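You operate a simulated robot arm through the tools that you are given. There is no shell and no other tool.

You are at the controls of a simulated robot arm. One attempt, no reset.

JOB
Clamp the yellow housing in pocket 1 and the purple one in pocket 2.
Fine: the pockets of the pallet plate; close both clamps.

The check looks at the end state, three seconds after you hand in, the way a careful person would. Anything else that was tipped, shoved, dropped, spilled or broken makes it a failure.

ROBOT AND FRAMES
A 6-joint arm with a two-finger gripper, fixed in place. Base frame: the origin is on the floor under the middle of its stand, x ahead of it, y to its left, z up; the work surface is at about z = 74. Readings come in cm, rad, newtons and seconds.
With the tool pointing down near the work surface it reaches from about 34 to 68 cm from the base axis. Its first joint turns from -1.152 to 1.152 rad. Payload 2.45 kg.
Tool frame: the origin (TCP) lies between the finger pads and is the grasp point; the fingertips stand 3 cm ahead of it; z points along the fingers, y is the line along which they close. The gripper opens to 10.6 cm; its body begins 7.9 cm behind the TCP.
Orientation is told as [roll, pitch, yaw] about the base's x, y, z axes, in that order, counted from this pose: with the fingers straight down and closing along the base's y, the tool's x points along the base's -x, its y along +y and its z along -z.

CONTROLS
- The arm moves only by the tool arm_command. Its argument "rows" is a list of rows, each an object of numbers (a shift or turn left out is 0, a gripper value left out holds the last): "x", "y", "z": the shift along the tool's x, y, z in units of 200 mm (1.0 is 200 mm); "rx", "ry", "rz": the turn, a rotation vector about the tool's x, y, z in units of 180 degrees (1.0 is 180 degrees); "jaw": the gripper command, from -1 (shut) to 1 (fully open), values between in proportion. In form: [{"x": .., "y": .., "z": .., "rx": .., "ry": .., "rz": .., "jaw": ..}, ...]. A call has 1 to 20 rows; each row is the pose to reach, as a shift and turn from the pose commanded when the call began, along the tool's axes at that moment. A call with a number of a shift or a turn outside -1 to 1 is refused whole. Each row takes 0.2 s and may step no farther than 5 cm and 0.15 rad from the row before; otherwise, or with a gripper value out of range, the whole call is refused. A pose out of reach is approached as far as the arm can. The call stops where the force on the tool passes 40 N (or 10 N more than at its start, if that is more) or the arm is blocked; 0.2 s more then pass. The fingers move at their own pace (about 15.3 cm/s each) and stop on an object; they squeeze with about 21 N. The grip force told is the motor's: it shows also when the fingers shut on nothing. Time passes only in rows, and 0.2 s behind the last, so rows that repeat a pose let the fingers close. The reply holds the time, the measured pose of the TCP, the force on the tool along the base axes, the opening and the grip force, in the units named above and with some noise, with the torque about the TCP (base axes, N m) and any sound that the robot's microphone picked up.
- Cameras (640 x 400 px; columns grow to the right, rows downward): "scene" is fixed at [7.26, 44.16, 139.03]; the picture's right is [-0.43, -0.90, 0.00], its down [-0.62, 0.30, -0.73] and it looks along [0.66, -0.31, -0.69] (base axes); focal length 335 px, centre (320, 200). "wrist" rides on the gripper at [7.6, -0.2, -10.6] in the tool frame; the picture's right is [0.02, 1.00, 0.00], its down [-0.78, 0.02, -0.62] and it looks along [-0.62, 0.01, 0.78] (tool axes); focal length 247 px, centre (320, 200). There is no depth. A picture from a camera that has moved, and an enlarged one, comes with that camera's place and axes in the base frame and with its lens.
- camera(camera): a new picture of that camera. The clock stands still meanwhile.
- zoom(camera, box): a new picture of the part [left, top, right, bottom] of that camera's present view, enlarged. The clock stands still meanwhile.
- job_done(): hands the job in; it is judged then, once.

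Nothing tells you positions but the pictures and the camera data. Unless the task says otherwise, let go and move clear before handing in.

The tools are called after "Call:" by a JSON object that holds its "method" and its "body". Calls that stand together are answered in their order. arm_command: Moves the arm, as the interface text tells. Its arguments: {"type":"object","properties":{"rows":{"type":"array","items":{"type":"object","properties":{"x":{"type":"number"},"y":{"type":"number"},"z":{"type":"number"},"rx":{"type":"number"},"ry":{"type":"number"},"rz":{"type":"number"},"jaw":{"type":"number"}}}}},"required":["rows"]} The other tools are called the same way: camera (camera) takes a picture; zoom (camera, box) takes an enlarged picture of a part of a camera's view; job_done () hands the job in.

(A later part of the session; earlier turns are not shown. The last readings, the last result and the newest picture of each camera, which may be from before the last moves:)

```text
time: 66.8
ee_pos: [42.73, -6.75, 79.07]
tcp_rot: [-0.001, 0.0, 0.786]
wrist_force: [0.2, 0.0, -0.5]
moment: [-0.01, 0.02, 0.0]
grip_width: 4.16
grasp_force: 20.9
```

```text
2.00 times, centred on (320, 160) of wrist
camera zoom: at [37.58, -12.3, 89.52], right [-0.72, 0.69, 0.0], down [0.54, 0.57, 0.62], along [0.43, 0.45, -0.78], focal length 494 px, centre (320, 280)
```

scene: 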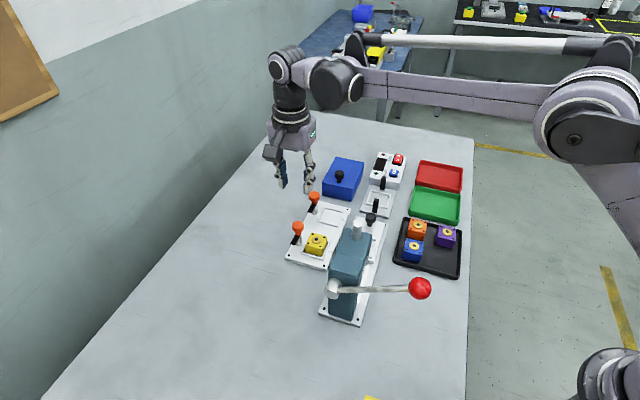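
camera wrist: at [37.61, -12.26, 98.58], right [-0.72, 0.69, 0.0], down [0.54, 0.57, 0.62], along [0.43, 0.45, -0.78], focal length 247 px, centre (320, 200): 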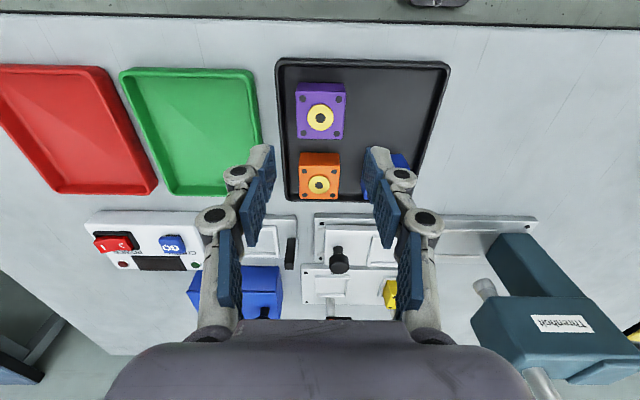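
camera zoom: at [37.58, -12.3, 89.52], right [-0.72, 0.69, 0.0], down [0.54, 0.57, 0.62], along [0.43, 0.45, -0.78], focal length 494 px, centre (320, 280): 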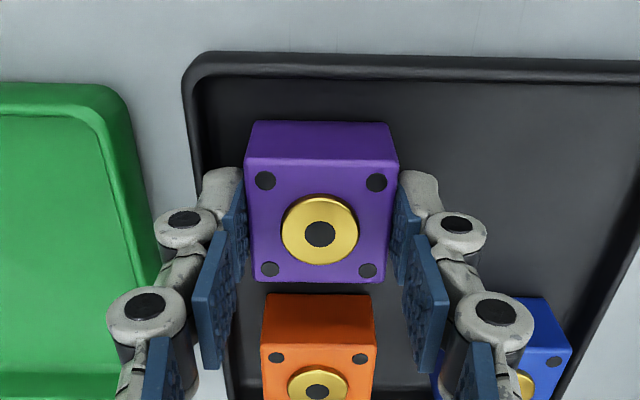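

Purple is gripped. I'll drag it slowly by 1.2 cm, then open, go deeper and regrip.

Call:
{"method": "arm_command", "body": {"rows": [{"y": 0.007}, {"y": 0.015}, {"y": 0.023}, {"y": 0.031}, {"y": 0.039}, {"y": 0.047}, {"y": 0.055}, {"y": 0.06}, {"y": 0.06}]}}

Call:
{"method": "zoom", "body": {"camera": "wrist", "box": [200, 60, 440, 260]}}

```text
time: 68.8
ee_pos: [41.8, -6.05, 78.89]
tcp_rot: [-0.002, 0.001, 0.787]
wrist_force: [-0.3, -0.3, -0.5]
moment: [0.0, -0.04, 0.02]
grip_width: 4.13
grasp_force: 21.6
```

```text
2.00 times, centred on (320, 160) of wrist
camera zoom: at [36.69, -11.48, 89.5], right [-0.72, 0.69, 0.0], down [0.54, 0.57, 0.62], along [0.43, 0.45, -0.78], focal length 494 px, centre (320, 280)
```

zoom: 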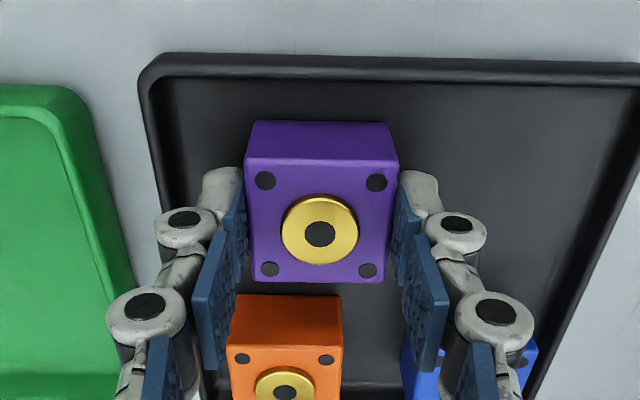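

Purple moved over. Now I'll open a little, go deeper, regrip, and lift gently as a test.

Call:
{"method": "arm_command", "body": {"rows": [{"jaw": -0.06}, {"jaw": -0.06}, {"x": 0.006, "z": 0.012, "jaw": -0.06}, {"x": 0.006, "z": 0.025, "jaw": -0.06}, {"x": 0.006, "z": 0.038, "jaw": -0.06}, {"x": 0.006, "z": 0.038, "jaw": -0.06}, {"x": 0.006, "z": 0.038, "jaw": -1}, {"x": 0.006, "z": 0.038, "jaw": -1}, {"x": 0.006, "z": 0.038, "jaw": -1}, {"x": 0.006, "z": 0.038, "jaw": -1}]}}

Call:
{"method": "arm_command", "body": {"rows": [{"z": -0.005}, {"z": -0.01}, {"z": -0.015}, {"z": -0.02}, {"z": -0.025}, {"z": -0.03}, {"z": -0.04}, {"z": -0.055}, {"z": -0.07}, {"z": -0.09}, {"z": -0.11}, {"z": -0.13}, {"z": -0.15}, {"z": -0.165}, {"z": -0.175}, {"z": -0.18}, {"z": -0.18}]}}

Call:
{"method": "zoom", "body": {"camera": "wrist", "box": [200, 60, 440, 260]}}

```text
time: 71.0
ee_pos: [41.79, -5.94, 78.12]
tcp_rot: [-0.001, 0.0, 0.783]
wrist_force: [-0.3, 0.3, 1.0]
moment: [0.0, 0.0, 0.03]
grip_width: 4.14
grasp_force: 20.6
```

```text
time: 74.6
ee_pos: [41.75, -6.05, 81.61]
tcp_rot: [0.0, 0.001, 0.785]
wrist_force: [0.2, -0.2, -1.5]
moment: [-0.01, 0.02, 0.01]
grip_width: 4.14
grasp_force: 21.0
```

```text
2.00 times, centred on (320, 160) of wrist
camera zoom: at [36.66, -11.57, 92.34], right [-0.72, 0.69, 0.0], down [0.54, 0.57, 0.62], along [0.43, 0.45, -0.78], focal length 494 px, centre (320, 280)
```

zoom: 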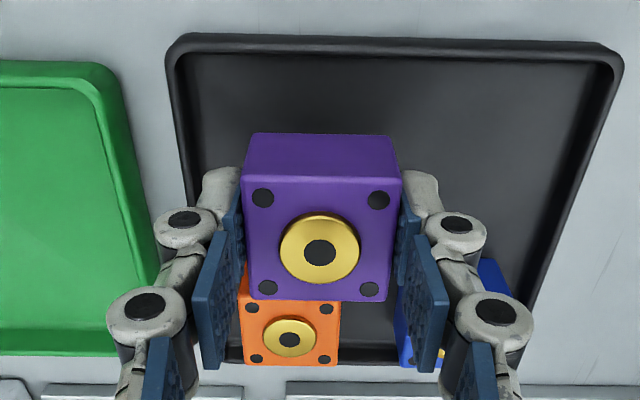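

Purple is held securely. I'll lift it to z 100 and carry it in two stages to pocket 2.

Call:
{"method": "arm_command", "body": {"rows": [{"z": -0.02}, {"z": -0.06}, {"z": -0.12}, {"z": -0.19}, {"z": -0.27}, {"z": -0.35}, {"z": -0.43}, {"z": -0.51}, {"z": -0.59}, {"z": -0.67}, {"z": -0.75}, {"z": -0.82}, {"z": -0.87}, {"z": -0.9}, {"z": -0.92}, {"z": -0.92}]}}

Call:
{"method": "arm_command", "body": {"rows": [{"x": -0.02, "y": 0.001}, {"x": -0.06, "y": 0.003}, {"x": -0.11, "y": 0.0055}, {"x": -0.17, "y": 0.0085}, {"x": -0.24, "y": 0.012}, {"x": -0.31, "y": 0.0155}, {"x": -0.38, "y": 0.019}, {"x": -0.45, "y": 0.0225}, {"x": -0.52, "y": 0.026}, {"x": -0.58, "y": 0.029}, {"x": -0.64, "y": 0.032}, {"x": -0.68, "y": 0.034}, {"x": -0.71, "y": 0.0355}, {"x": -0.7275, "y": 0.0363}, {"x": -0.7275, "y": 0.0363}]}}

Call:
{"method": "arm_command", "body": {"rows": [{"x": -0.02, "y": 0.001}, {"x": -0.06, "y": 0.003}, {"x": -0.11, "y": 0.0055}, {"x": -0.17, "y": 0.0085}, {"x": -0.24, "y": 0.012}, {"x": -0.31, "y": 0.0155}, {"x": -0.38, "y": 0.019}, {"x": -0.45, "y": 0.0225}, {"x": -0.52, "y": 0.026}, {"x": -0.58, "y": 0.029}, {"x": -0.64, "y": 0.032}, {"x": -0.68, "y": 0.034}, {"x": -0.71, "y": 0.0355}, {"x": -0.7275, "y": 0.0363}, {"x": -0.7275, "y": 0.0363}]}}

Call:
{"method": "camera", "body": {"camera": "wrist"}}

Call:
{"method": "camera", "body": {"camera": "scene"}}

Call:
{"method": "zoom", "body": {"camera": "wrist", "box": [272, 40, 368, 100]}}

Call:
{"method": "zoom", "body": {"camera": "wrist", "box": [240, 100, 400, 220]}}

```text
time: 78.0
ee_pos: [41.81, -6.12, 100.17]
tcp_rot: [0.001, -0.001, 0.786]
wrist_force: [-0.3, 0.1, -1.4]
moment: [-0.01, -0.03, 0.0]
grip_width: 4.15
grasp_force: 21.3
```

```text
time: 81.2
ee_pos: [51.72, 4.82, 100.09]
tcp_rot: [0.001, 0.0, 0.786]
wrist_force: [0.8, -0.5, -2.0]
moment: [0.0, 0.0, -0.01]
grip_width: 4.14
grasp_force: 20.6
```

```text
time: 84.4
ee_pos: [61.32, 15.63, 100.13]
tcp_rot: [-0.003, 0.0, 0.786]
wrist_force: [-0.7, -0.2, -1.6]
moment: [0.0, 0.02, -0.03]
grip_width: 4.15
grasp_force: 21.5
```

```text
taken
camera wrist: at [56.18, 10.07, 110.8], right [-0.72, 0.69, 0.0], down [0.54, 0.57, 0.62], along [0.43, 0.45, -0.78], focal length 247 px, centre (320, 200)
```

wrist: 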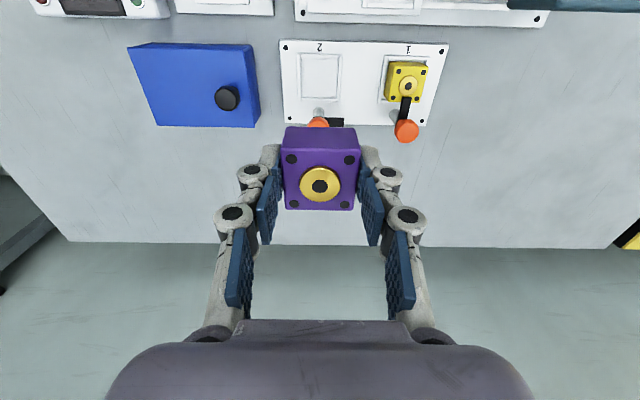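

```text
taken
```

scene: 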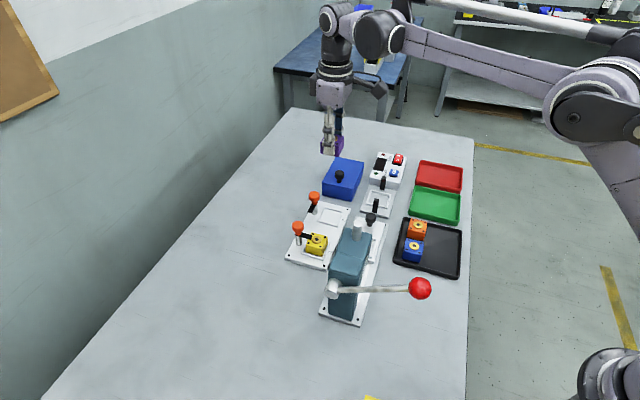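

```text
6.67 times, centred on (320, 70) of wrist
camera zoom: at [56.18, 10.07, 110.8], right [-0.72, 0.69, 0.0], down [0.54, 0.57, 0.62], along [0.43, 0.45, -0.78], focal length 1646 px, centre (320, 1067)
```

zoom: 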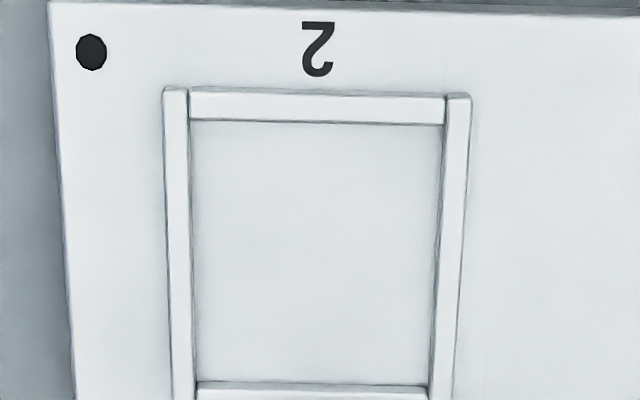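

```text
3.33 times, centred on (320, 160) of wrist
camera zoom: at [56.18, 10.07, 110.8], right [-0.72, 0.69, 0.0], down [0.54, 0.57, 0.62], along [0.43, 0.45, -0.78], focal length 823 px, centre (320, 333)
```

zoom: 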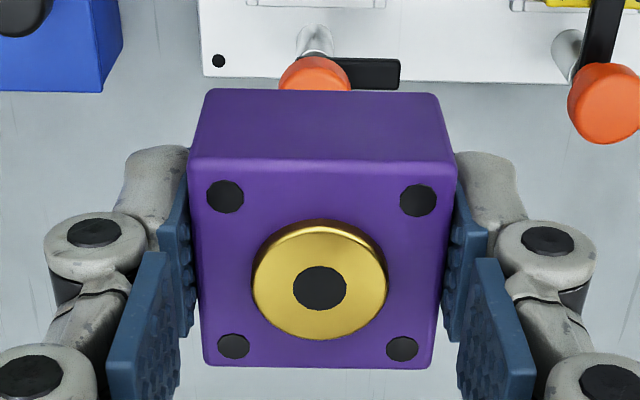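

Purple is above pocket 2 with offsets under 0.1 cm. I'll lower to z 86 with that correction and recheck.

Call:
{"method": "arm_command", "body": {"rows": [{"x": 0.001, "y": -0.001, "z": 0.02}, {"x": 0.002, "y": -0.002, "z": 0.06}, {"x": 0.003, "y": -0.003, "z": 0.12}, {"x": 0.0034, "y": -0.004, "z": 0.19}, {"x": 0.0034, "y": -0.0048, "z": 0.26}, {"x": 0.0034, "y": -0.0048, "z": 0.33}, {"x": 0.0034, "y": -0.0048, "z": 0.4}, {"x": 0.0034, "y": -0.0048, "z": 0.47}, {"x": 0.0034, "y": -0.0048, "z": 0.54}, {"x": 0.0034, "y": -0.0048, "z": 0.61}, {"x": 0.0034, "y": -0.0048, "z": 0.66}, {"x": 0.0034, "y": -0.0048, "z": 0.69}, {"x": 0.0034, "y": -0.0048, "z": 0.705}, {"x": 0.0034, "y": -0.0048, "z": 0.705}, {"x": 0.0034, "y": -0.0048, "z": 0.705}]}}

Call:
{"method": "camera", "body": {"camera": "wrist"}}

Call:
{"method": "zoom", "body": {"camera": "wrist", "box": [250, 60, 390, 150]}}

Call:
{"method": "zoom", "body": {"camera": "scene", "box": [270, 110, 430, 250]}}

```text
time: 87.6
ee_pos: [61.31, 15.38, 85.93]
tcp_rot: [0.0, 0.0, 0.785]
wrist_force: [0.2, -0.5, -2.6]
moment: [0.02, -0.01, 0.02]
grip_width: 4.14
grasp_force: 20.6
```

```text
taken
camera wrist: at [56.14, 9.89, 96.55], right [-0.72, 0.69, 0.0], down [0.54, 0.57, 0.62], along [0.43, 0.45, -0.78], focal length 247 px, centre (320, 200)
```

wrist: 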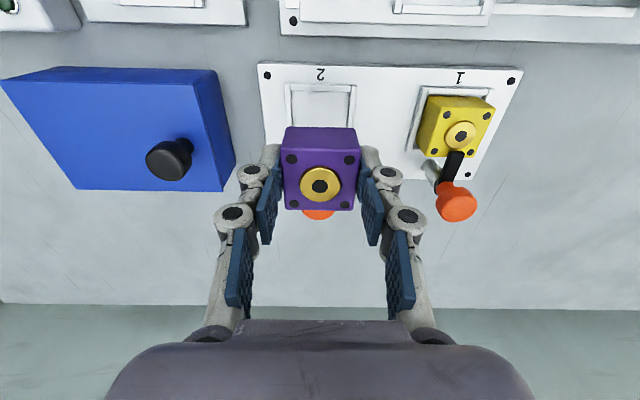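

```text
4.44 times, centred on (320, 105) of wrist
camera zoom: at [56.14, 9.89, 96.55], right [-0.72, 0.69, 0.0], down [0.54, 0.57, 0.62], along [0.43, 0.45, -0.78], focal length 1098 px, centre (320, 622)
```

zoom: 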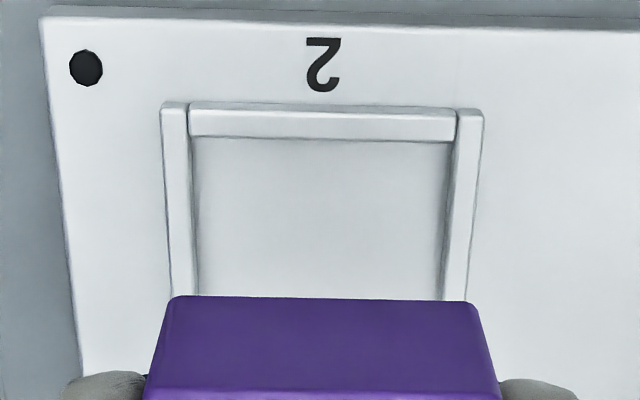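

```text
2.86 times, centred on (350, 180) of scene
camera zoom: at [7.26, 44.16, 139.03], right [-0.43, -0.9, 0.0], down [-0.62, 0.3, -0.73], along [0.66, -0.31, -0.69], focal length 957 px, centre (234, 257)
```

zoom: 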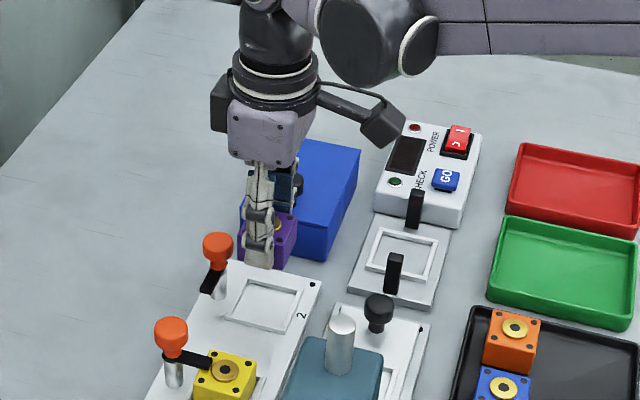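

Pocket 2 lines up within 0.1 cm. I'll lower to just above the ribs with a tiny forward correction.

Call:
{"method": "arm_command", "body": {"rows": [{"x": -0.002, "z": 0.02}, {"x": -0.004, "z": 0.06}, {"x": -0.004, "z": 0.11}, {"x": -0.004, "z": 0.16}, {"x": -0.004, "z": 0.2}, {"x": -0.004, "z": 0.24}, {"x": -0.004, "z": 0.27}, {"x": -0.004, "z": 0.282}, {"x": -0.004, "z": 0.286}, {"x": -0.004, "z": 0.286}]}}

Call:
{"method": "zoom", "body": {"camera": "wrist", "box": [250, 70, 390, 160]}}

Call:
{"method": "zoom", "body": {"camera": "scene", "box": [290, 175, 370, 235]}}

```text
time: 89.8
ee_pos: [61.56, 15.49, 80.42]
tcp_rot: [0.002, 0.002, 0.787]
wrist_force: [0.6, -0.9, -2.0]
moment: [-0.01, -0.02, 0.04]
grip_width: 4.15
grasp_force: 20.8
```

```text
4.44 times, centred on (320, 115) of wrist
camera zoom: at [56.27, 9.97, 90.9], right [-0.72, 0.69, 0.0], down [0.54, 0.57, 0.62], along [0.43, 0.45, -0.78], focal length 1098 px, centre (320, 578)
```

zoom: 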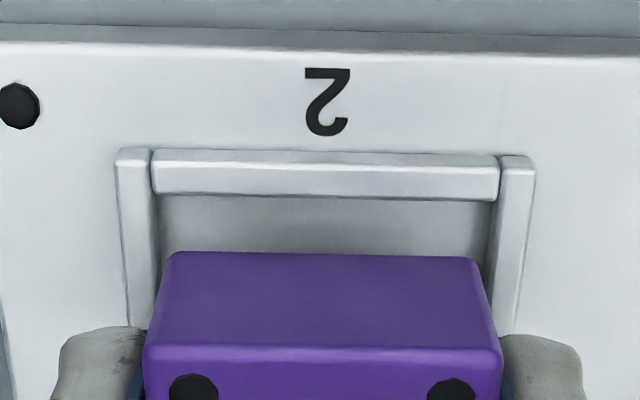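

```text
6.67 times, centred on (330, 205) of scene
camera zoom: at [7.26, 44.16, 139.03], right [-0.43, -0.9, 0.0], down [-0.62, 0.3, -0.73], along [0.66, -0.31, -0.69], focal length 2233 px, centre (253, 167)
```

zoom: 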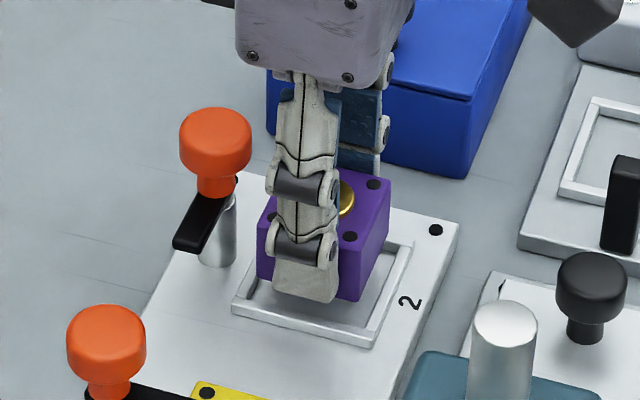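

Purple is centred over pocket 2. I'll lower the last bit in small steps.

Call:
{"method": "arm_command", "body": {"rows": [{"x": 0.001, "y": 0.001, "z": 0.01}, {"x": 0.002, "y": 0.002, "z": 0.02}, {"x": 0.002, "y": 0.002, "z": 0.03}, {"x": 0.002, "y": 0.002, "z": 0.04}, {"x": 0.002, "y": 0.002, "z": 0.05}, {"x": 0.002, "y": 0.002, "z": 0.06}, {"x": 0.002, "y": 0.002, "z": 0.067}, {"x": 0.002, "y": 0.002, "z": 0.067}]}}

Call:
{"method": "zoom", "body": {"camera": "wrist", "box": [240, 80, 400, 220]}}

Call:
{"method": "zoom", "body": {"camera": "scene", "box": [300, 185, 350, 230]}}

```text
time: 91.6
ee_pos: [61.47, 15.54, 78.96]
tcp_rot: [0.0, -0.001, 0.786]
wrist_force: [0.0, -0.1, -1.4]
moment: [-0.01, -0.01, 0.01]
grip_width: 4.14
grasp_force: 21.1
```

```text
2.86 times, centred on (320, 150) of wrist
camera zoom: at [56.2, 10.09, 89.58], right [-0.72, 0.69, 0.0], down [0.54, 0.57, 0.62], along [0.43, 0.45, -0.78], focal length 706 px, centre (320, 343)
```

zoom: 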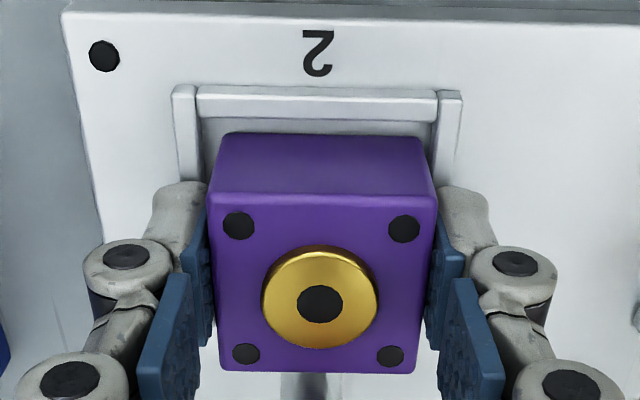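

```text
8.89 times, centred on (325, 208) of scene
camera zoom: at [7.26, 44.16, 139.03], right [-0.43, -0.9, 0.0], down [-0.62, 0.3, -0.73], along [0.66, -0.31, -0.69], focal length 2978 px, centre (276, 133)
```

zoom: 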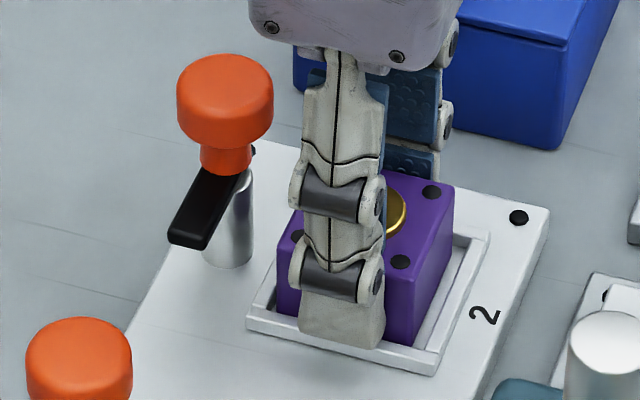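

Purple is inside the ribs but about 0.15 cm towards the clamp side. I'll nudge it back slightly, then touch down.

Call:
{"method": "arm_command", "body": {"rows": [{"x": 0.003}, {"x": 0.006}, {"x": 0.006, "z": 0.003}, {"x": 0.006, "z": 0.006}, {"x": 0.006, "z": 0.006}]}}

Call:
{"method": "arm_command", "body": {"rows": [{"z": 0.003}, {"z": 0.005}, {"z": 0.005}]}}

```text
time: 92.8
ee_pos: [61.26, 15.34, 78.96]
tcp_rot: [0.001, -0.002, 0.786]
wrist_force: [-3.6, -1.8, 9.0]
moment: [0.03, 0.01, -0.01]
grip_width: 4.14
grasp_force: 21.0
```

```text
time: 93.6
ee_pos: [61.3, 15.42, 78.78]
tcp_rot: [0.0, 0.0, 0.783]
wrist_force: [-3.5, -0.7, 17.3]
moment: [-0.02, 0.1, 0.01]
grip_width: 4.14
grasp_force: 21.1
```

Purple has touched down with about 17 N upward. I'll ease off slightly, open, check the seating and rise.

Call:
{"method": "arm_command", "body": {"rows": [{"z": -0.005}, {"z": -0.006, "jaw": -0.5}, {"z": -0.006, "jaw": -0.03}, {"z": -0.006, "jaw": -0.03}, {"z": -0.006, "jaw": -0.03}]}}

Call:
{"method": "zoom", "body": {"camera": "wrist", "box": [240, 80, 400, 220]}}

Call:
{"method": "zoom", "body": {"camera": "scene", "box": [300, 185, 350, 230]}}

```text
time: 94.8
ee_pos: [61.22, 15.47, 78.89]
tcp_rot: [-0.001, 0.0, 0.786]
wrist_force: [-0.8, -0.5, -1.0]
moment: [-0.01, 0.02, 0.02]
grip_width: 5.15
grasp_force: 0.1
```

```text
2.86 times, centred on (320, 150) of wrist
camera zoom: at [56.13, 9.91, 89.45], right [-0.72, 0.69, 0.0], down [0.54, 0.57, 0.62], along [0.43, 0.45, -0.78], focal length 706 px, centre (320, 343)
```

zoom: 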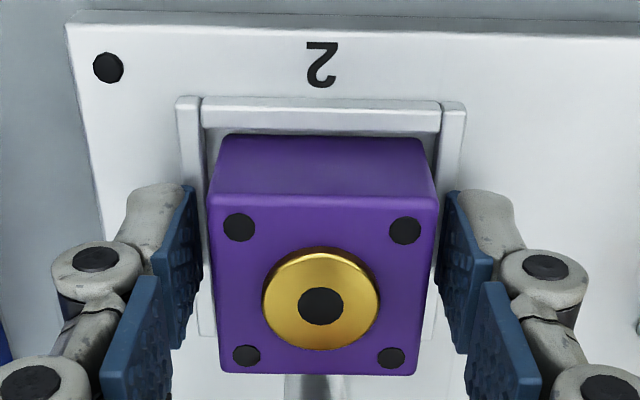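

```text
8.89 times, centred on (325, 208) of scene
camera zoom: at [7.26, 44.16, 139.03], right [-0.43, -0.9, 0.0], down [-0.62, 0.3, -0.73], along [0.66, -0.31, -0.69], focal length 2978 px, centre (276, 133)
```

zoom: 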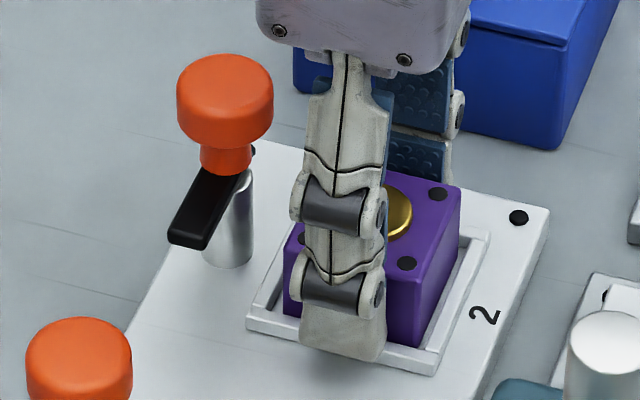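

Purple sits centred in pocket 2. I'll rise straight up and check both housings before moving to clamp 2's knob.

Call:
{"method": "arm_command", "body": {"rows": [{"z": -0.02}, {"z": -0.05}, {"z": -0.1}, {"z": -0.16}, {"z": -0.24}, {"z": -0.34}, {"z": -0.46}, {"z": -0.6}, {"z": -0.72}, {"z": -0.8}, {"z": -0.8}]}}

Call:
{"method": "zoom", "body": {"camera": "wrist", "box": [240, 40, 420, 180]}}

Call:
{"method": "zoom", "body": {"camera": "scene", "box": [284, 185, 364, 265]}}

```text
time: 97.2
ee_pos: [61.42, 15.37, 94.84]
tcp_rot: [0.002, -0.001, 0.785]
wrist_force: [0.5, 0.5, 0.3]
moment: [-0.01, -0.01, 0.03]
grip_width: 5.15
grasp_force: 0.0
```

```text
2.86 times, centred on (330, 110) of wrist
camera zoom: at [56.22, 9.82, 105.49], right [-0.72, 0.69, 0.0], down [0.54, 0.57, 0.62], along [0.43, 0.45, -0.78], focal length 706 px, centre (291, 457)
```

zoom: 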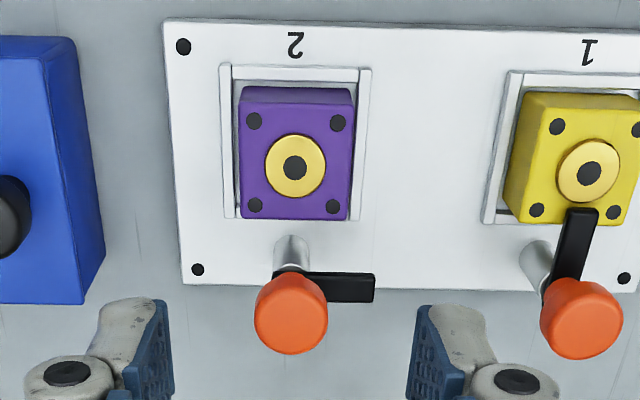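

```text
5.00 times, centred on (324, 225) of scene
camera zoom: at [7.26, 44.16, 139.03], right [-0.43, -0.9, 0.0], down [-0.62, 0.3, -0.73], along [0.66, -0.31, -0.69], focal length 1675 px, centre (300, 75)
```

zoom: 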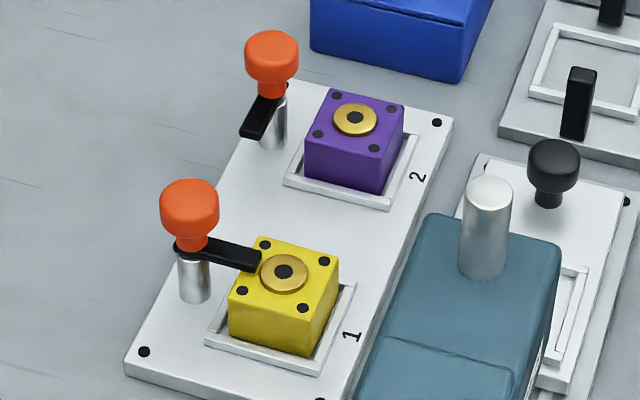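

Both housings are seated. I'll move over clamp 2's knob and turn the gripper to yaw -45°.

Call:
{"method": "arm_command", "body": {"rows": [{"x": -0.019, "rz": 0.0417, "jaw": -0.2}, {"x": -0.038, "rz": 0.0833, "jaw": -0.2}, {"x": -0.057, "rz": 0.125}, {"x": -0.077, "rz": 0.1667}, {"x": -0.096, "y": 0.001, "rz": 0.2083}, {"x": -0.115, "y": 0.001, "rz": 0.25}, {"x": -0.134, "y": 0.001, "rz": 0.2917}, {"x": -0.154, "y": 0.001, "rz": 0.3333}, {"x": -0.173, "y": 0.002, "rz": 0.375}, {"x": -0.192, "y": 0.002, "rz": 0.4167}, {"x": -0.211, "y": 0.002, "rz": 0.4583}, {"x": -0.231, "y": 0.002, "rz": 0.5}, {"x": -0.231, "y": 0.002, "rz": 0.5}]}}

Call:
{"method": "zoom", "body": {"camera": "wrist", "box": [272, 50, 368, 130]}}

Call:
{"method": "camera", "body": {"camera": "scene"}}

Call:
{"method": "camera", "body": {"camera": "wrist"}}

```text
time: 100.0
ee_pos: [64.75, 18.75, 94.83]
tcp_rot: [0.0, 0.0, -0.787]
wrist_force: [0.3, 0.6, -0.5]
moment: [0.04, 0.01, 0.01]
grip_width: 4.23
grasp_force: 0.1
```

```text
5.00 times, centred on (320, 90) of wrist
camera zoom: at [59.19, 24.02, 105.49], right [0.69, 0.72, 0.0], down [0.56, -0.54, 0.62], along [0.45, -0.43, -0.78], focal length 1235 px, centre (320, 750)
```

zoom: 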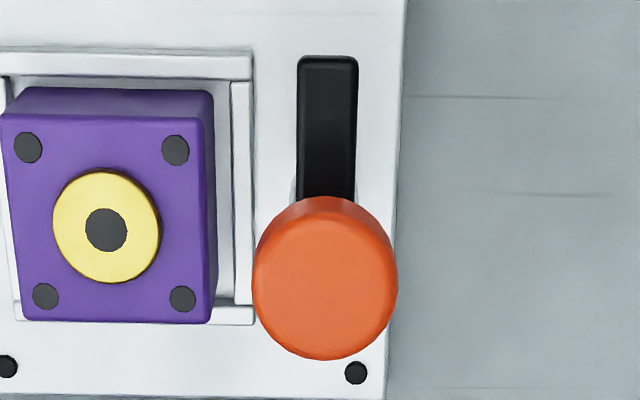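

```text
taken
```

scene: 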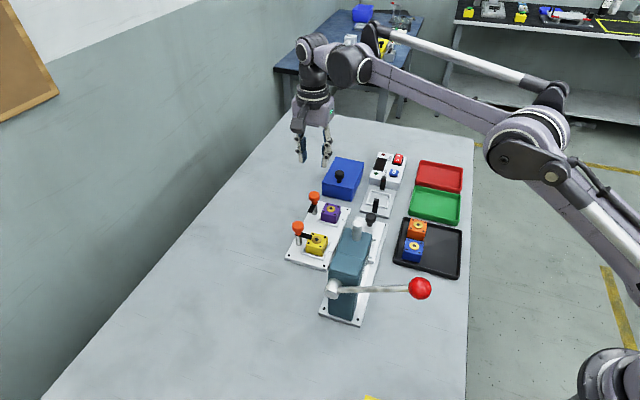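

```text
taken
camera wrist: at [59.19, 24.02, 105.49], right [0.69, 0.72, 0.0], down [0.56, -0.54, 0.62], along [0.45, -0.43, -0.78], focal length 247 px, centre (320, 200)
```

wrist: 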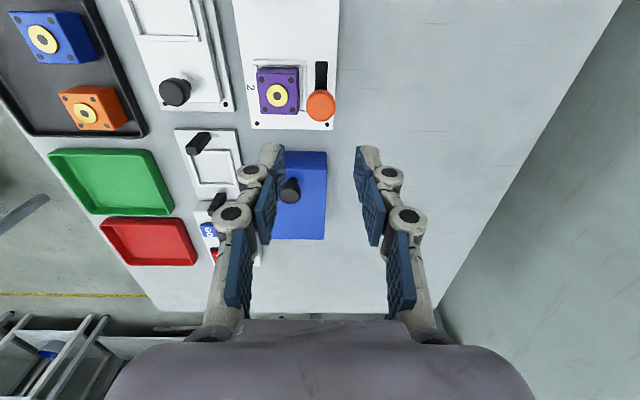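

The knob is within 0.05 cm of the gripper axis. I'll descend to z 84.4 and check the alignment.

Call:
{"method": "arm_command", "body": {"rows": [{"y": 0.002, "z": 0.06}, {"y": 0.002, "z": 0.15}, {"y": 0.002, "z": 0.25}, {"y": 0.002, "z": 0.35}, {"y": 0.002, "z": 0.44}, {"y": 0.002, "z": 0.5}, {"y": 0.002, "z": 0.52}, {"y": 0.002, "z": 0.52}, {"y": 0.002, "z": 0.52}]}}

Call:
{"method": "zoom", "body": {"camera": "wrist", "box": [230, 60, 410, 240]}}

Call:
{"method": "zoom", "body": {"camera": "scene", "box": [260, 130, 370, 235]}}

```text
time: 102.0
ee_pos: [64.63, 18.85, 84.33]
tcp_rot: [0.0, 0.0, -0.785]
wrist_force: [-0.5, 0.2, -0.2]
moment: [0.01, -0.02, 0.0]
grip_width: 4.24
grasp_force: 0.1
```

```text
2.22 times, centred on (320, 150) of wrist
camera zoom: at [59.21, 24.1, 94.98], right [0.69, 0.72, 0.0], down [0.57, -0.54, 0.62], along [0.45, -0.43, -0.78], focal length 549 px, centre (320, 311)
```

zoom: 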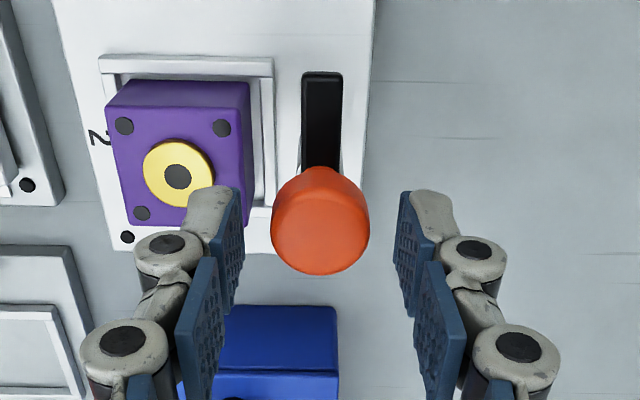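

```text
3.81 times, centred on (315, 182) of scene
camera zoom: at [7.26, 44.16, 139.03], right [-0.43, -0.9, 0.0], down [-0.62, 0.3, -0.73], along [0.66, -0.31, -0.69], focal length 1276 px, centre (339, 267)
```

zoom: 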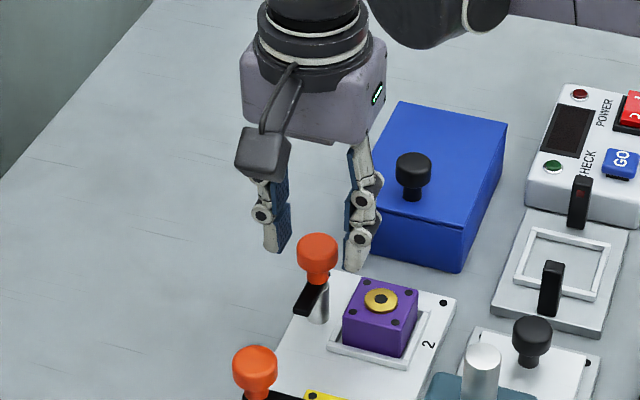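

The knob is well aligned. I'll descend to z 83.2 and close on it.

Call:
{"method": "arm_command", "body": {"rows": [{"x": -0.002, "y": -0.002, "z": 0.02}, {"x": -0.003, "y": -0.0025, "z": 0.04}, {"x": -0.003, "y": -0.0025, "z": 0.0565}, {"x": -0.003, "y": -0.0025, "z": 0.0565}, {"x": -0.003, "y": -0.0025, "z": 0.0565, "jaw": -1}, {"x": -0.003, "y": -0.0025, "z": 0.0565, "jaw": -1}, {"x": -0.003, "y": -0.0025, "z": 0.0565, "jaw": -1}]}}

Call:
{"method": "zoom", "body": {"camera": "wrist", "box": [230, 60, 410, 240]}}

```text
time: 103.6
ee_pos: [64.69, 18.88, 83.31]
tcp_rot: [0.003, -0.003, -0.785]
wrist_force: [11.6, 4.3, 5.1]
moment: [0.29, -0.33, 0.0]
grip_width: 2.66
grasp_force: 45.2
```

```text
2.22 times, centred on (320, 150) of wrist
camera zoom: at [59.24, 24.02, 93.88], right [0.69, 0.72, 0.0], down [0.56, -0.54, 0.62], along [0.45, -0.43, -0.78], focal length 549 px, centre (320, 311)
```

zoom: 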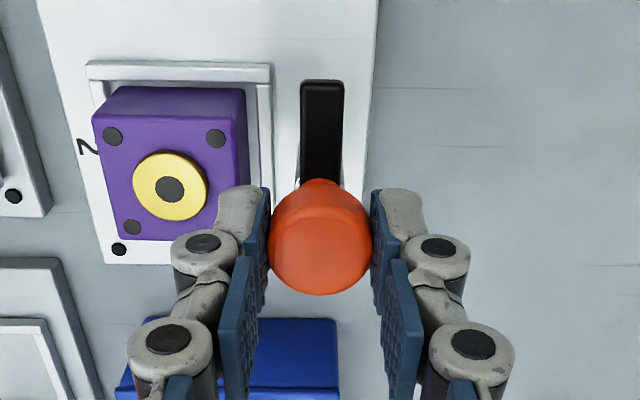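

The knob is gripped with about 11 N of side force from a slight offset. I'll shift the gripper to relieve that, then begin the turn.

Call:
{"method": "arm_command", "body": {"rows": [{"x": -0.002, "y": 0.004}, {"x": -0.002, "y": 0.005}, {"x": -0.002, "y": 0.005}]}}

Call:
{"method": "arm_command", "body": {"rows": [{"rz": -0.02}, {"rz": -0.04}, {"rz": -0.06}, {"rz": -0.08}, {"rz": -0.1}, {"rz": -0.12}, {"rz": -0.14}, {"rz": -0.14}]}}

Call:
{"method": "zoom", "body": {"camera": "scene", "box": [280, 165, 360, 245]}}

Call:
{"method": "zoom", "body": {"camera": "wrist", "box": [230, 60, 410, 240]}}

```text
time: 104.4
ee_pos: [64.71, 18.81, 83.26]
tcp_rot: [0.0, 0.0, -0.785]
wrist_force: [1.3, 6.8, -0.3]
moment: [-0.32, -0.65, -0.01]
grip_width: 2.64
grasp_force: 45.1
```

```text
time: 106.2
ee_pos: [64.69, 18.69, 83.28]
tcp_rot: [-0.001, 0.002, -0.343]
wrist_force: [-12.6, 5.0, -17.3]
moment: [-0.06, -0.17, 0.01]
grip_width: 2.67
grasp_force: 45.1
```

```text
5.00 times, centred on (320, 205) of scene
camera zoom: at [7.26, 44.18, 139.02], right [-0.43, -0.9, 0.0], down [-0.62, 0.3, -0.73], along [0.66, -0.31, -0.69], focal length 1675 px, centre (320, 175)
```

zoom: 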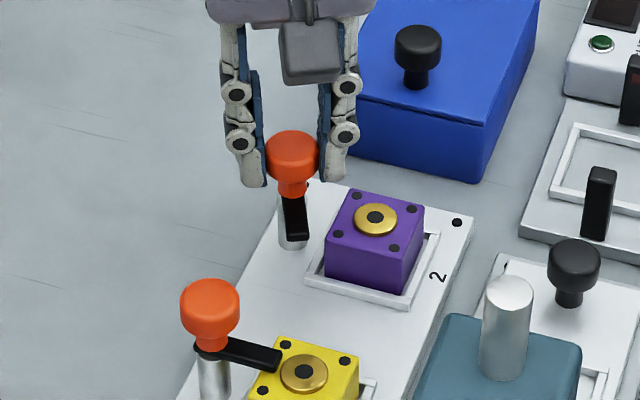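

```text
2.22 times, centred on (320, 150) of wrist
camera zoom: at [57.58, 21.18, 93.9], right [0.32, 0.95, 0.0], down [0.74, -0.25, 0.62], along [0.59, -0.2, -0.78], focal length 549 px, centre (320, 311)
```

zoom: 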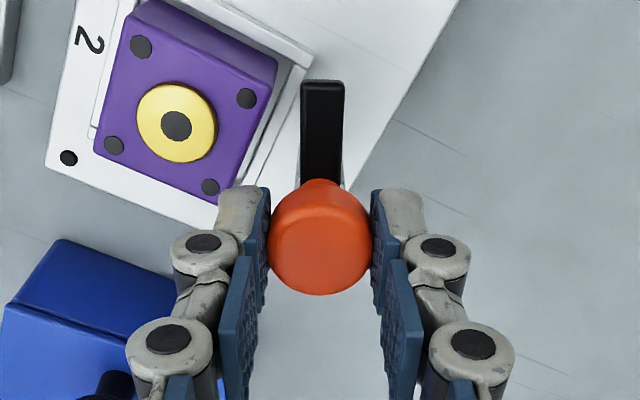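

The arm is swinging. Side forces have built up a little, so I'll shift to relieve them and continue.

Call:
{"method": "arm_command", "body": {"rows": [{"x": 0.003, "z": 0.003}, {"x": 0.005, "z": 0.006}, {"x": 0.005, "z": 0.006}]}}

Call:
{"method": "arm_command", "body": {"rows": [{"rz": -0.02}, {"rz": -0.04}, {"rz": -0.06}, {"rz": -0.08}, {"rz": -0.1}, {"rz": -0.12}, {"rz": -0.14}, {"rz": -0.14}]}}

Call:
{"method": "zoom", "body": {"camera": "scene", "box": [280, 165, 360, 245]}}

Call:
{"method": "zoom", "body": {"camera": "wrist", "box": [230, 60, 410, 240]}}

```text
time: 107.0
ee_pos: [64.79, 18.7, 83.28]
tcp_rot: [0.003, -0.003, -0.344]
wrist_force: [3.1, 6.1, 4.9]
moment: [0.67, 0.83, -0.01]
grip_width: 2.66
grasp_force: 45.1
```

```text
time: 108.8
ee_pos: [64.65, 18.7, 83.26]
tcp_rot: [-0.001, -0.002, 0.096]
wrist_force: [15.8, 6.0, 28.2]
moment: [0.28, -0.06, -0.02]
grip_width: 2.7
grasp_force: 45.4
```

```text
5.00 times, centred on (320, 205) of scene
camera zoom: at [7.23, 44.16, 139.03], right [-0.43, -0.9, 0.0], down [-0.62, 0.3, -0.73], along [0.66, -0.31, -0.69], focal length 1675 px, centre (320, 175)
```

zoom: 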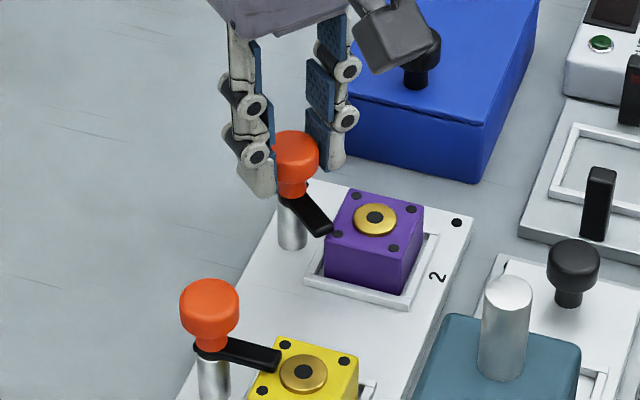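

```text
2.22 times, centred on (320, 150) of wrist
camera zoom: at [57.15, 17.86, 93.84], right [-0.12, 0.99, 0.0], down [0.78, 0.09, 0.62], along [0.62, 0.07, -0.78], focal length 549 px, centre (320, 311)
```

zoom: 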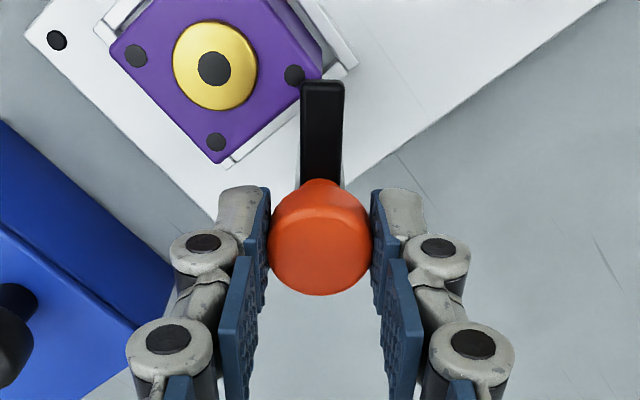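

The arm tip is reaching over purple's corner. I'll relieve the vertical and side forces again before finishing the turn.

Call:
{"method": "arm_command", "body": {"rows": [{"x": -0.003, "y": 0.001, "z": -0.004}, {"x": -0.005, "y": 0.002, "z": -0.0075}, {"x": -0.005, "y": 0.002, "z": -0.0075}]}}

Call:
{"method": "arm_command", "body": {"rows": [{"rz": -0.02}, {"rz": -0.04}, {"rz": -0.06}, {"rz": -0.08}, {"rz": -0.1}, {"rz": -0.12}, {"rz": -0.12}]}}

Call:
{"method": "zoom", "body": {"camera": "scene", "box": [280, 165, 360, 245]}}

Call:
{"method": "zoom", "body": {"camera": "wrist", "box": [230, 60, 410, 240]}}

```text
time: 109.6
ee_pos: [64.68, 18.68, 83.21]
tcp_rot: [-0.001, 0.001, 0.095]
wrist_force: [7.9, -0.7, 7.5]
moment: [0.21, -0.89, -0.04]
grip_width: 2.67
grasp_force: 44.9
```

```text
time: 111.2
ee_pos: [64.7, 18.67, 83.21]
tcp_rot: [-0.001, 0.001, 0.471]
wrist_force: [6.1, -3.9, -22.4]
moment: [-0.24, 0.2, -0.02]
grip_width: 2.68
grasp_force: 44.6
```

```text
5.00 times, centred on (320, 205) of scene
camera zoom: at [7.32, 44.17, 139.02], right [-0.43, -0.9, 0.0], down [-0.62, 0.3, -0.73], along [0.66, -0.31, -0.69], focal length 1675 px, centre (320, 175)
```

zoom: 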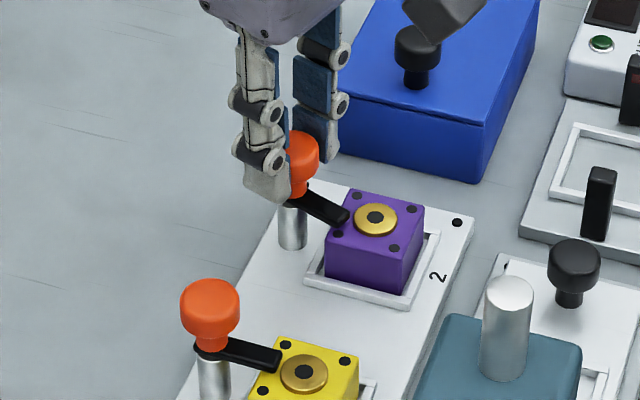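

```text
2.22 times, centred on (320, 150) of wrist
camera zoom: at [58.06, 15.15, 93.87], right [-0.47, 0.88, 0.0], down [0.69, 0.37, 0.62], along [0.55, 0.29, -0.78], focal length 549 px, centre (320, 311)
```

zoom: 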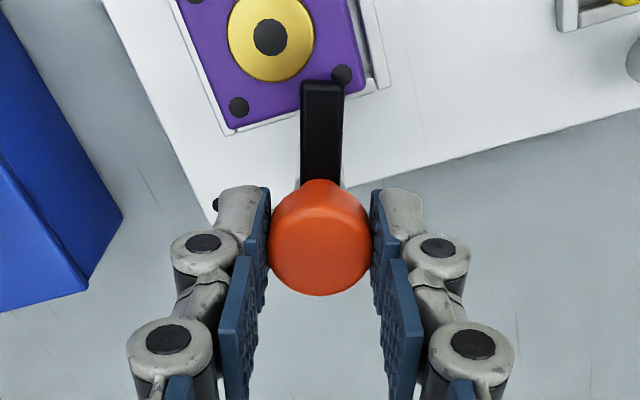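

About 18° remain. I'll relieve the downward pull, then finish the turn.

Call:
{"method": "arm_command", "body": {"rows": [{"x": -0.001, "y": -0.001, "z": 0.003}, {"x": -0.001, "y": -0.002, "z": 0.006}, {"x": -0.001, "y": -0.002, "z": 0.006}]}}

Call:
{"method": "arm_command", "body": {"rows": [{"rz": -0.02}, {"rz": -0.04}, {"rz": -0.06}, {"rz": -0.08}, {"rz": -0.1}, {"rz": -0.1}]}}

Call:
{"method": "zoom", "body": {"camera": "scene", "box": [280, 165, 360, 245]}}

Call:
{"method": "zoom", "body": {"camera": "wrist", "box": [270, 40, 370, 130]}}

```text
time: 112.0
ee_pos: [64.66, 18.71, 83.25]
tcp_rot: [0.001, 0.001, 0.471]
wrist_force: [0.6, -1.3, -10.2]
moment: [-0.03, 0.25, 0.02]
grip_width: 2.68
grasp_force: 44.7
```

```text
time: 113.4
ee_pos: [64.69, 18.7, 83.29]
tcp_rot: [0.002, 0.001, 0.787]
wrist_force: [-10.6, -2.5, -10.9]
moment: [-0.09, 0.51, -0.1]
grip_width: 2.68
grasp_force: 45.2
```

```text
5.00 times, centred on (320, 205) of scene
camera zoom: at [7.26, 44.16, 139.03], right [-0.43, -0.9, 0.0], down [-0.62, 0.3, -0.73], along [0.66, -0.31, -0.69], focal length 1675 px, centre (320, 175)
```

zoom: 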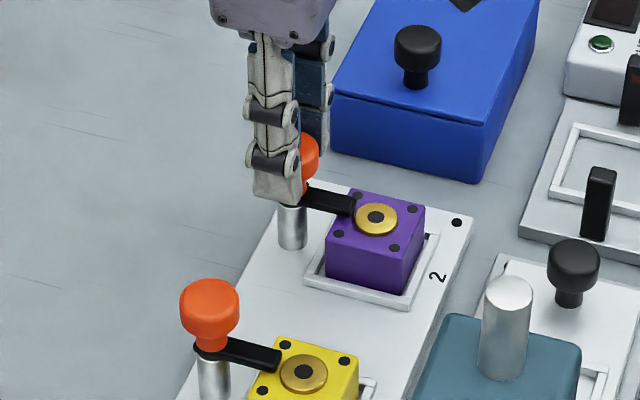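

```text
4.44 times, centred on (320, 85) of wrist
camera zoom: at [59.54, 13.24, 93.88], right [-0.72, 0.69, 0.0], down [0.54, 0.57, 0.62], along [0.43, 0.45, -0.78], focal length 1098 px, centre (320, 711)
```

zoom: 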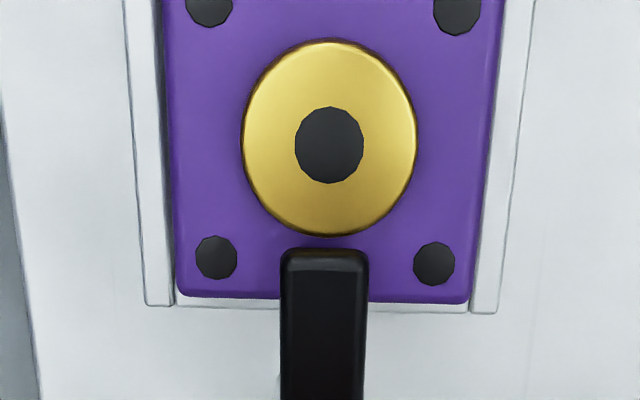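

The arm is over purple. I'll turn a little further until I feel the end stop, as with clamp 1.

Call:
{"method": "arm_command", "body": {"rows": [{"rz": -0.01}, {"rz": -0.02}, {"rz": -0.03}, {"rz": -0.03}]}}

Call:
{"method": "zoom", "body": {"camera": "wrist", "box": [270, 40, 370, 130]}}

Call:
{"method": "zoom", "body": {"camera": "scene", "box": [304, 190, 350, 225]}}

```text
time: 114.4
ee_pos: [64.69, 18.84, 83.17]
tcp_rot: [0.001, -0.001, 0.883]
wrist_force: [-13.1, 2.3, -12.8]
moment: [0.3, 0.45, -0.95]
grip_width: 2.69
grasp_force: 45.0
```

```text
4.44 times, centred on (320, 85) of wrist
camera zoom: at [60.12, 12.8, 93.84], right [-0.79, 0.62, 0.0], down [0.49, 0.61, 0.62], along [0.38, 0.49, -0.78], focal length 1098 px, centre (320, 711)
```

zoom: 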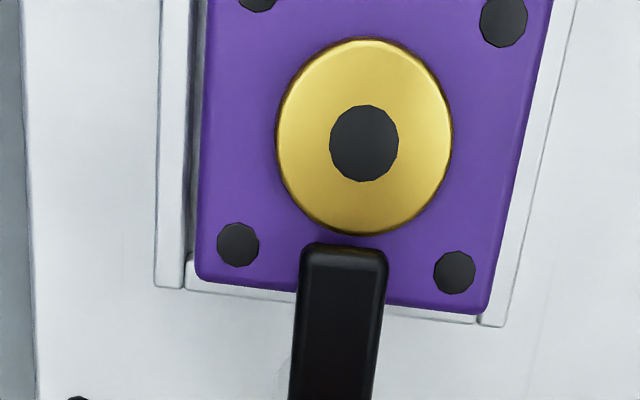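

```text
11.43 times, centred on (327, 208) of scene
camera zoom: at [7.26, 44.17, 139.02], right [-0.43, -0.9, 0.0], down [-0.62, 0.3, -0.73], along [0.66, -0.31, -0.69], focal length 3829 px, centre (240, 114)
```

zoom: 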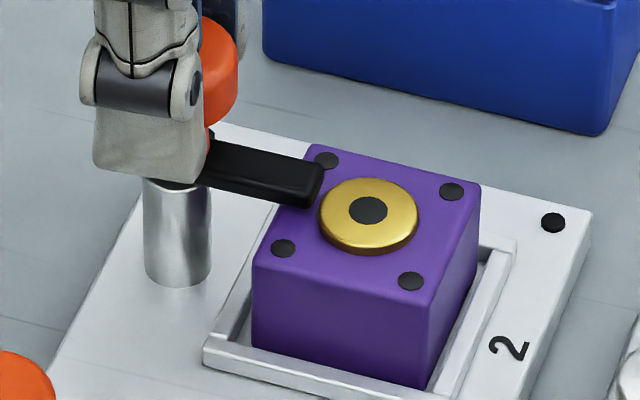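

Clamp 2 is at its end stop (0.95 N·m). I'll relieve the remaining side force, open the jaws, and rise clear.

Call:
{"method": "arm_command", "body": {"rows": [{"x": 0.0025, "y": 0.003, "z": 0.003}, {"x": 0.0025, "y": 0.003, "z": 0.003}, {"x": 0.0025, "y": 0.003, "z": 0.003, "jaw": -0.5}, {"x": 0.0025, "y": 0.003, "z": 0.003, "jaw": -0.2}, {"x": 0.0025, "y": 0.003, "z": 0.003, "jaw": -0.2}, {"x": 0.0025, "y": 0.003, "z": 0.003, "jaw": -0.2}]}}

Call:
{"method": "arm_command", "body": {"rows": [{"z": -0.02}, {"z": -0.05}, {"z": -0.1}, {"z": -0.18}, {"z": -0.28}, {"z": -0.4}, {"z": -0.52}, {"z": -0.64}, {"z": -0.74}, {"z": -0.8}, {"z": -0.8}]}}

Call:
{"method": "camera", "body": {"camera": "scene"}}

Call:
{"method": "zoom", "body": {"camera": "scene", "box": [284, 185, 364, 265]}}

Call:
{"method": "zoom", "body": {"camera": "wrist", "box": [240, 20, 460, 150]}}

```text
time: 115.8
ee_pos: [64.67, 18.6, 83.24]
tcp_rot: [-0.001, 0.001, 0.879]
wrist_force: [-0.7, 0.7, -0.2]
moment: [0.03, 0.0, 0.04]
grip_width: 4.25
grasp_force: 0.0
```

```text
time: 118.2
ee_pos: [64.69, 18.71, 99.15]
tcp_rot: [0.0, -0.001, 0.88]
wrist_force: [0.0, -0.4, 0.1]
moment: [0.01, 0.02, 0.0]
grip_width: 4.26
grasp_force: 0.0
```

```text
taken
```

scene: 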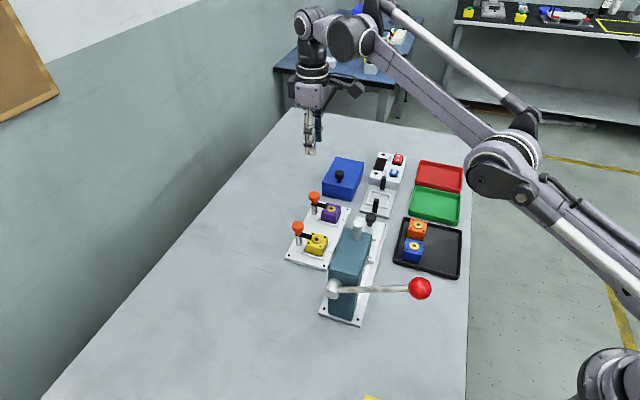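

```text
5.00 times, centred on (324, 225) of scene
camera zoom: at [7.26, 44.16, 139.03], right [-0.43, -0.9, 0.0], down [-0.62, 0.3, -0.73], along [0.66, -0.31, -0.69], focal length 1675 px, centre (300, 75)
```

zoom: 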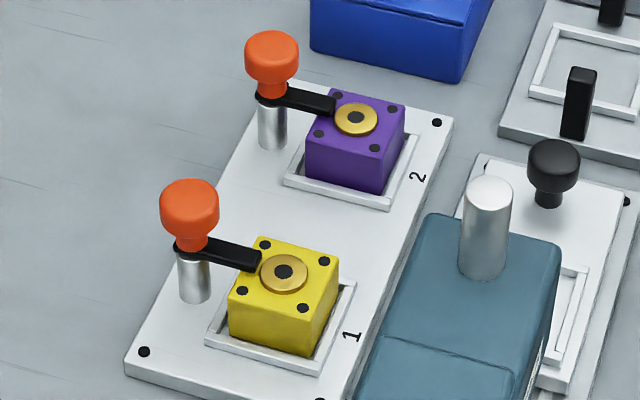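

```text
2.91 times, centred on (350, 85) of wrist
camera zoom: at [60.01, 12.76, 109.74], right [-0.78, 0.62, 0.0], down [0.49, 0.61, 0.62], along [0.39, 0.49, -0.78], focal length 718 px, centre (233, 534)
```

zoom: 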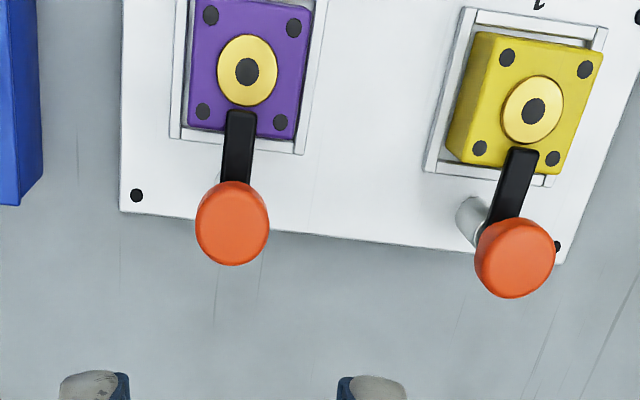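

Both clamps remain closed over their housings. I'll take one last close look at each clamp and at the rest of the bench before handing in.

Call:
{"method": "zoom", "body": {"camera": "scene", "box": [308, 192, 348, 222]}}

Call:
{"method": "zoom", "body": {"camera": "scene", "box": [290, 220, 330, 255]}}

Call:
{"method": "zoom", "body": {"camera": "scene", "box": [270, 140, 480, 290]}}

```text
13.33 times, centred on (328, 207) of scene
camera zoom: at [7.26, 44.16, 139.03], right [-0.43, -0.9, 0.0], down [-0.62, 0.3, -0.73], along [0.66, -0.31, -0.69], focal length 4467 px, centre (213, 107)
```

zoom: 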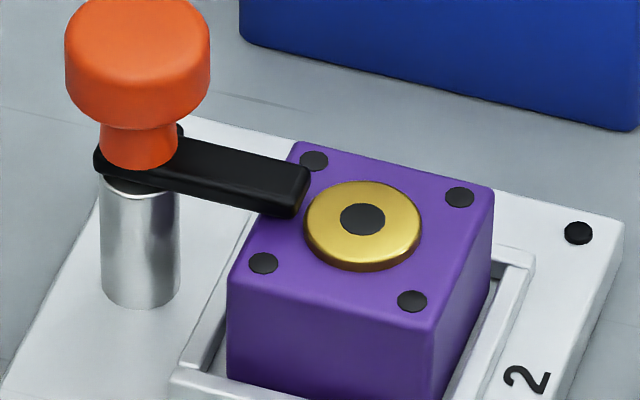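

```text
11.43 times, centred on (310, 238) of scene
camera zoom: at [7.26, 44.16, 139.03], right [-0.43, -0.9, 0.0], down [-0.62, 0.3, -0.73], along [0.66, -0.31, -0.69], focal length 3829 px, centre (434, -229)
```

zoom: 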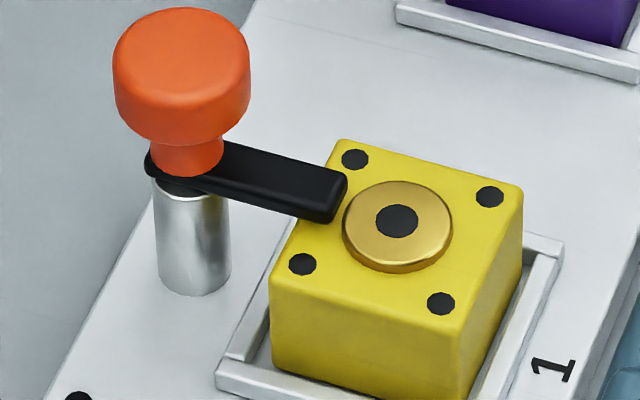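

```text
2.67 times, centred on (375, 215) of scene
camera zoom: at [7.26, 44.16, 139.03], right [-0.43, -0.9, 0.0], down [-0.62, 0.3, -0.73], along [0.66, -0.31, -0.69], focal length 893 px, centre (173, 160)
```

zoom: 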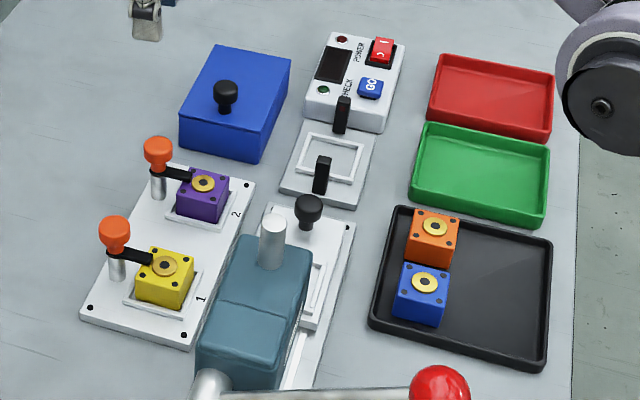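

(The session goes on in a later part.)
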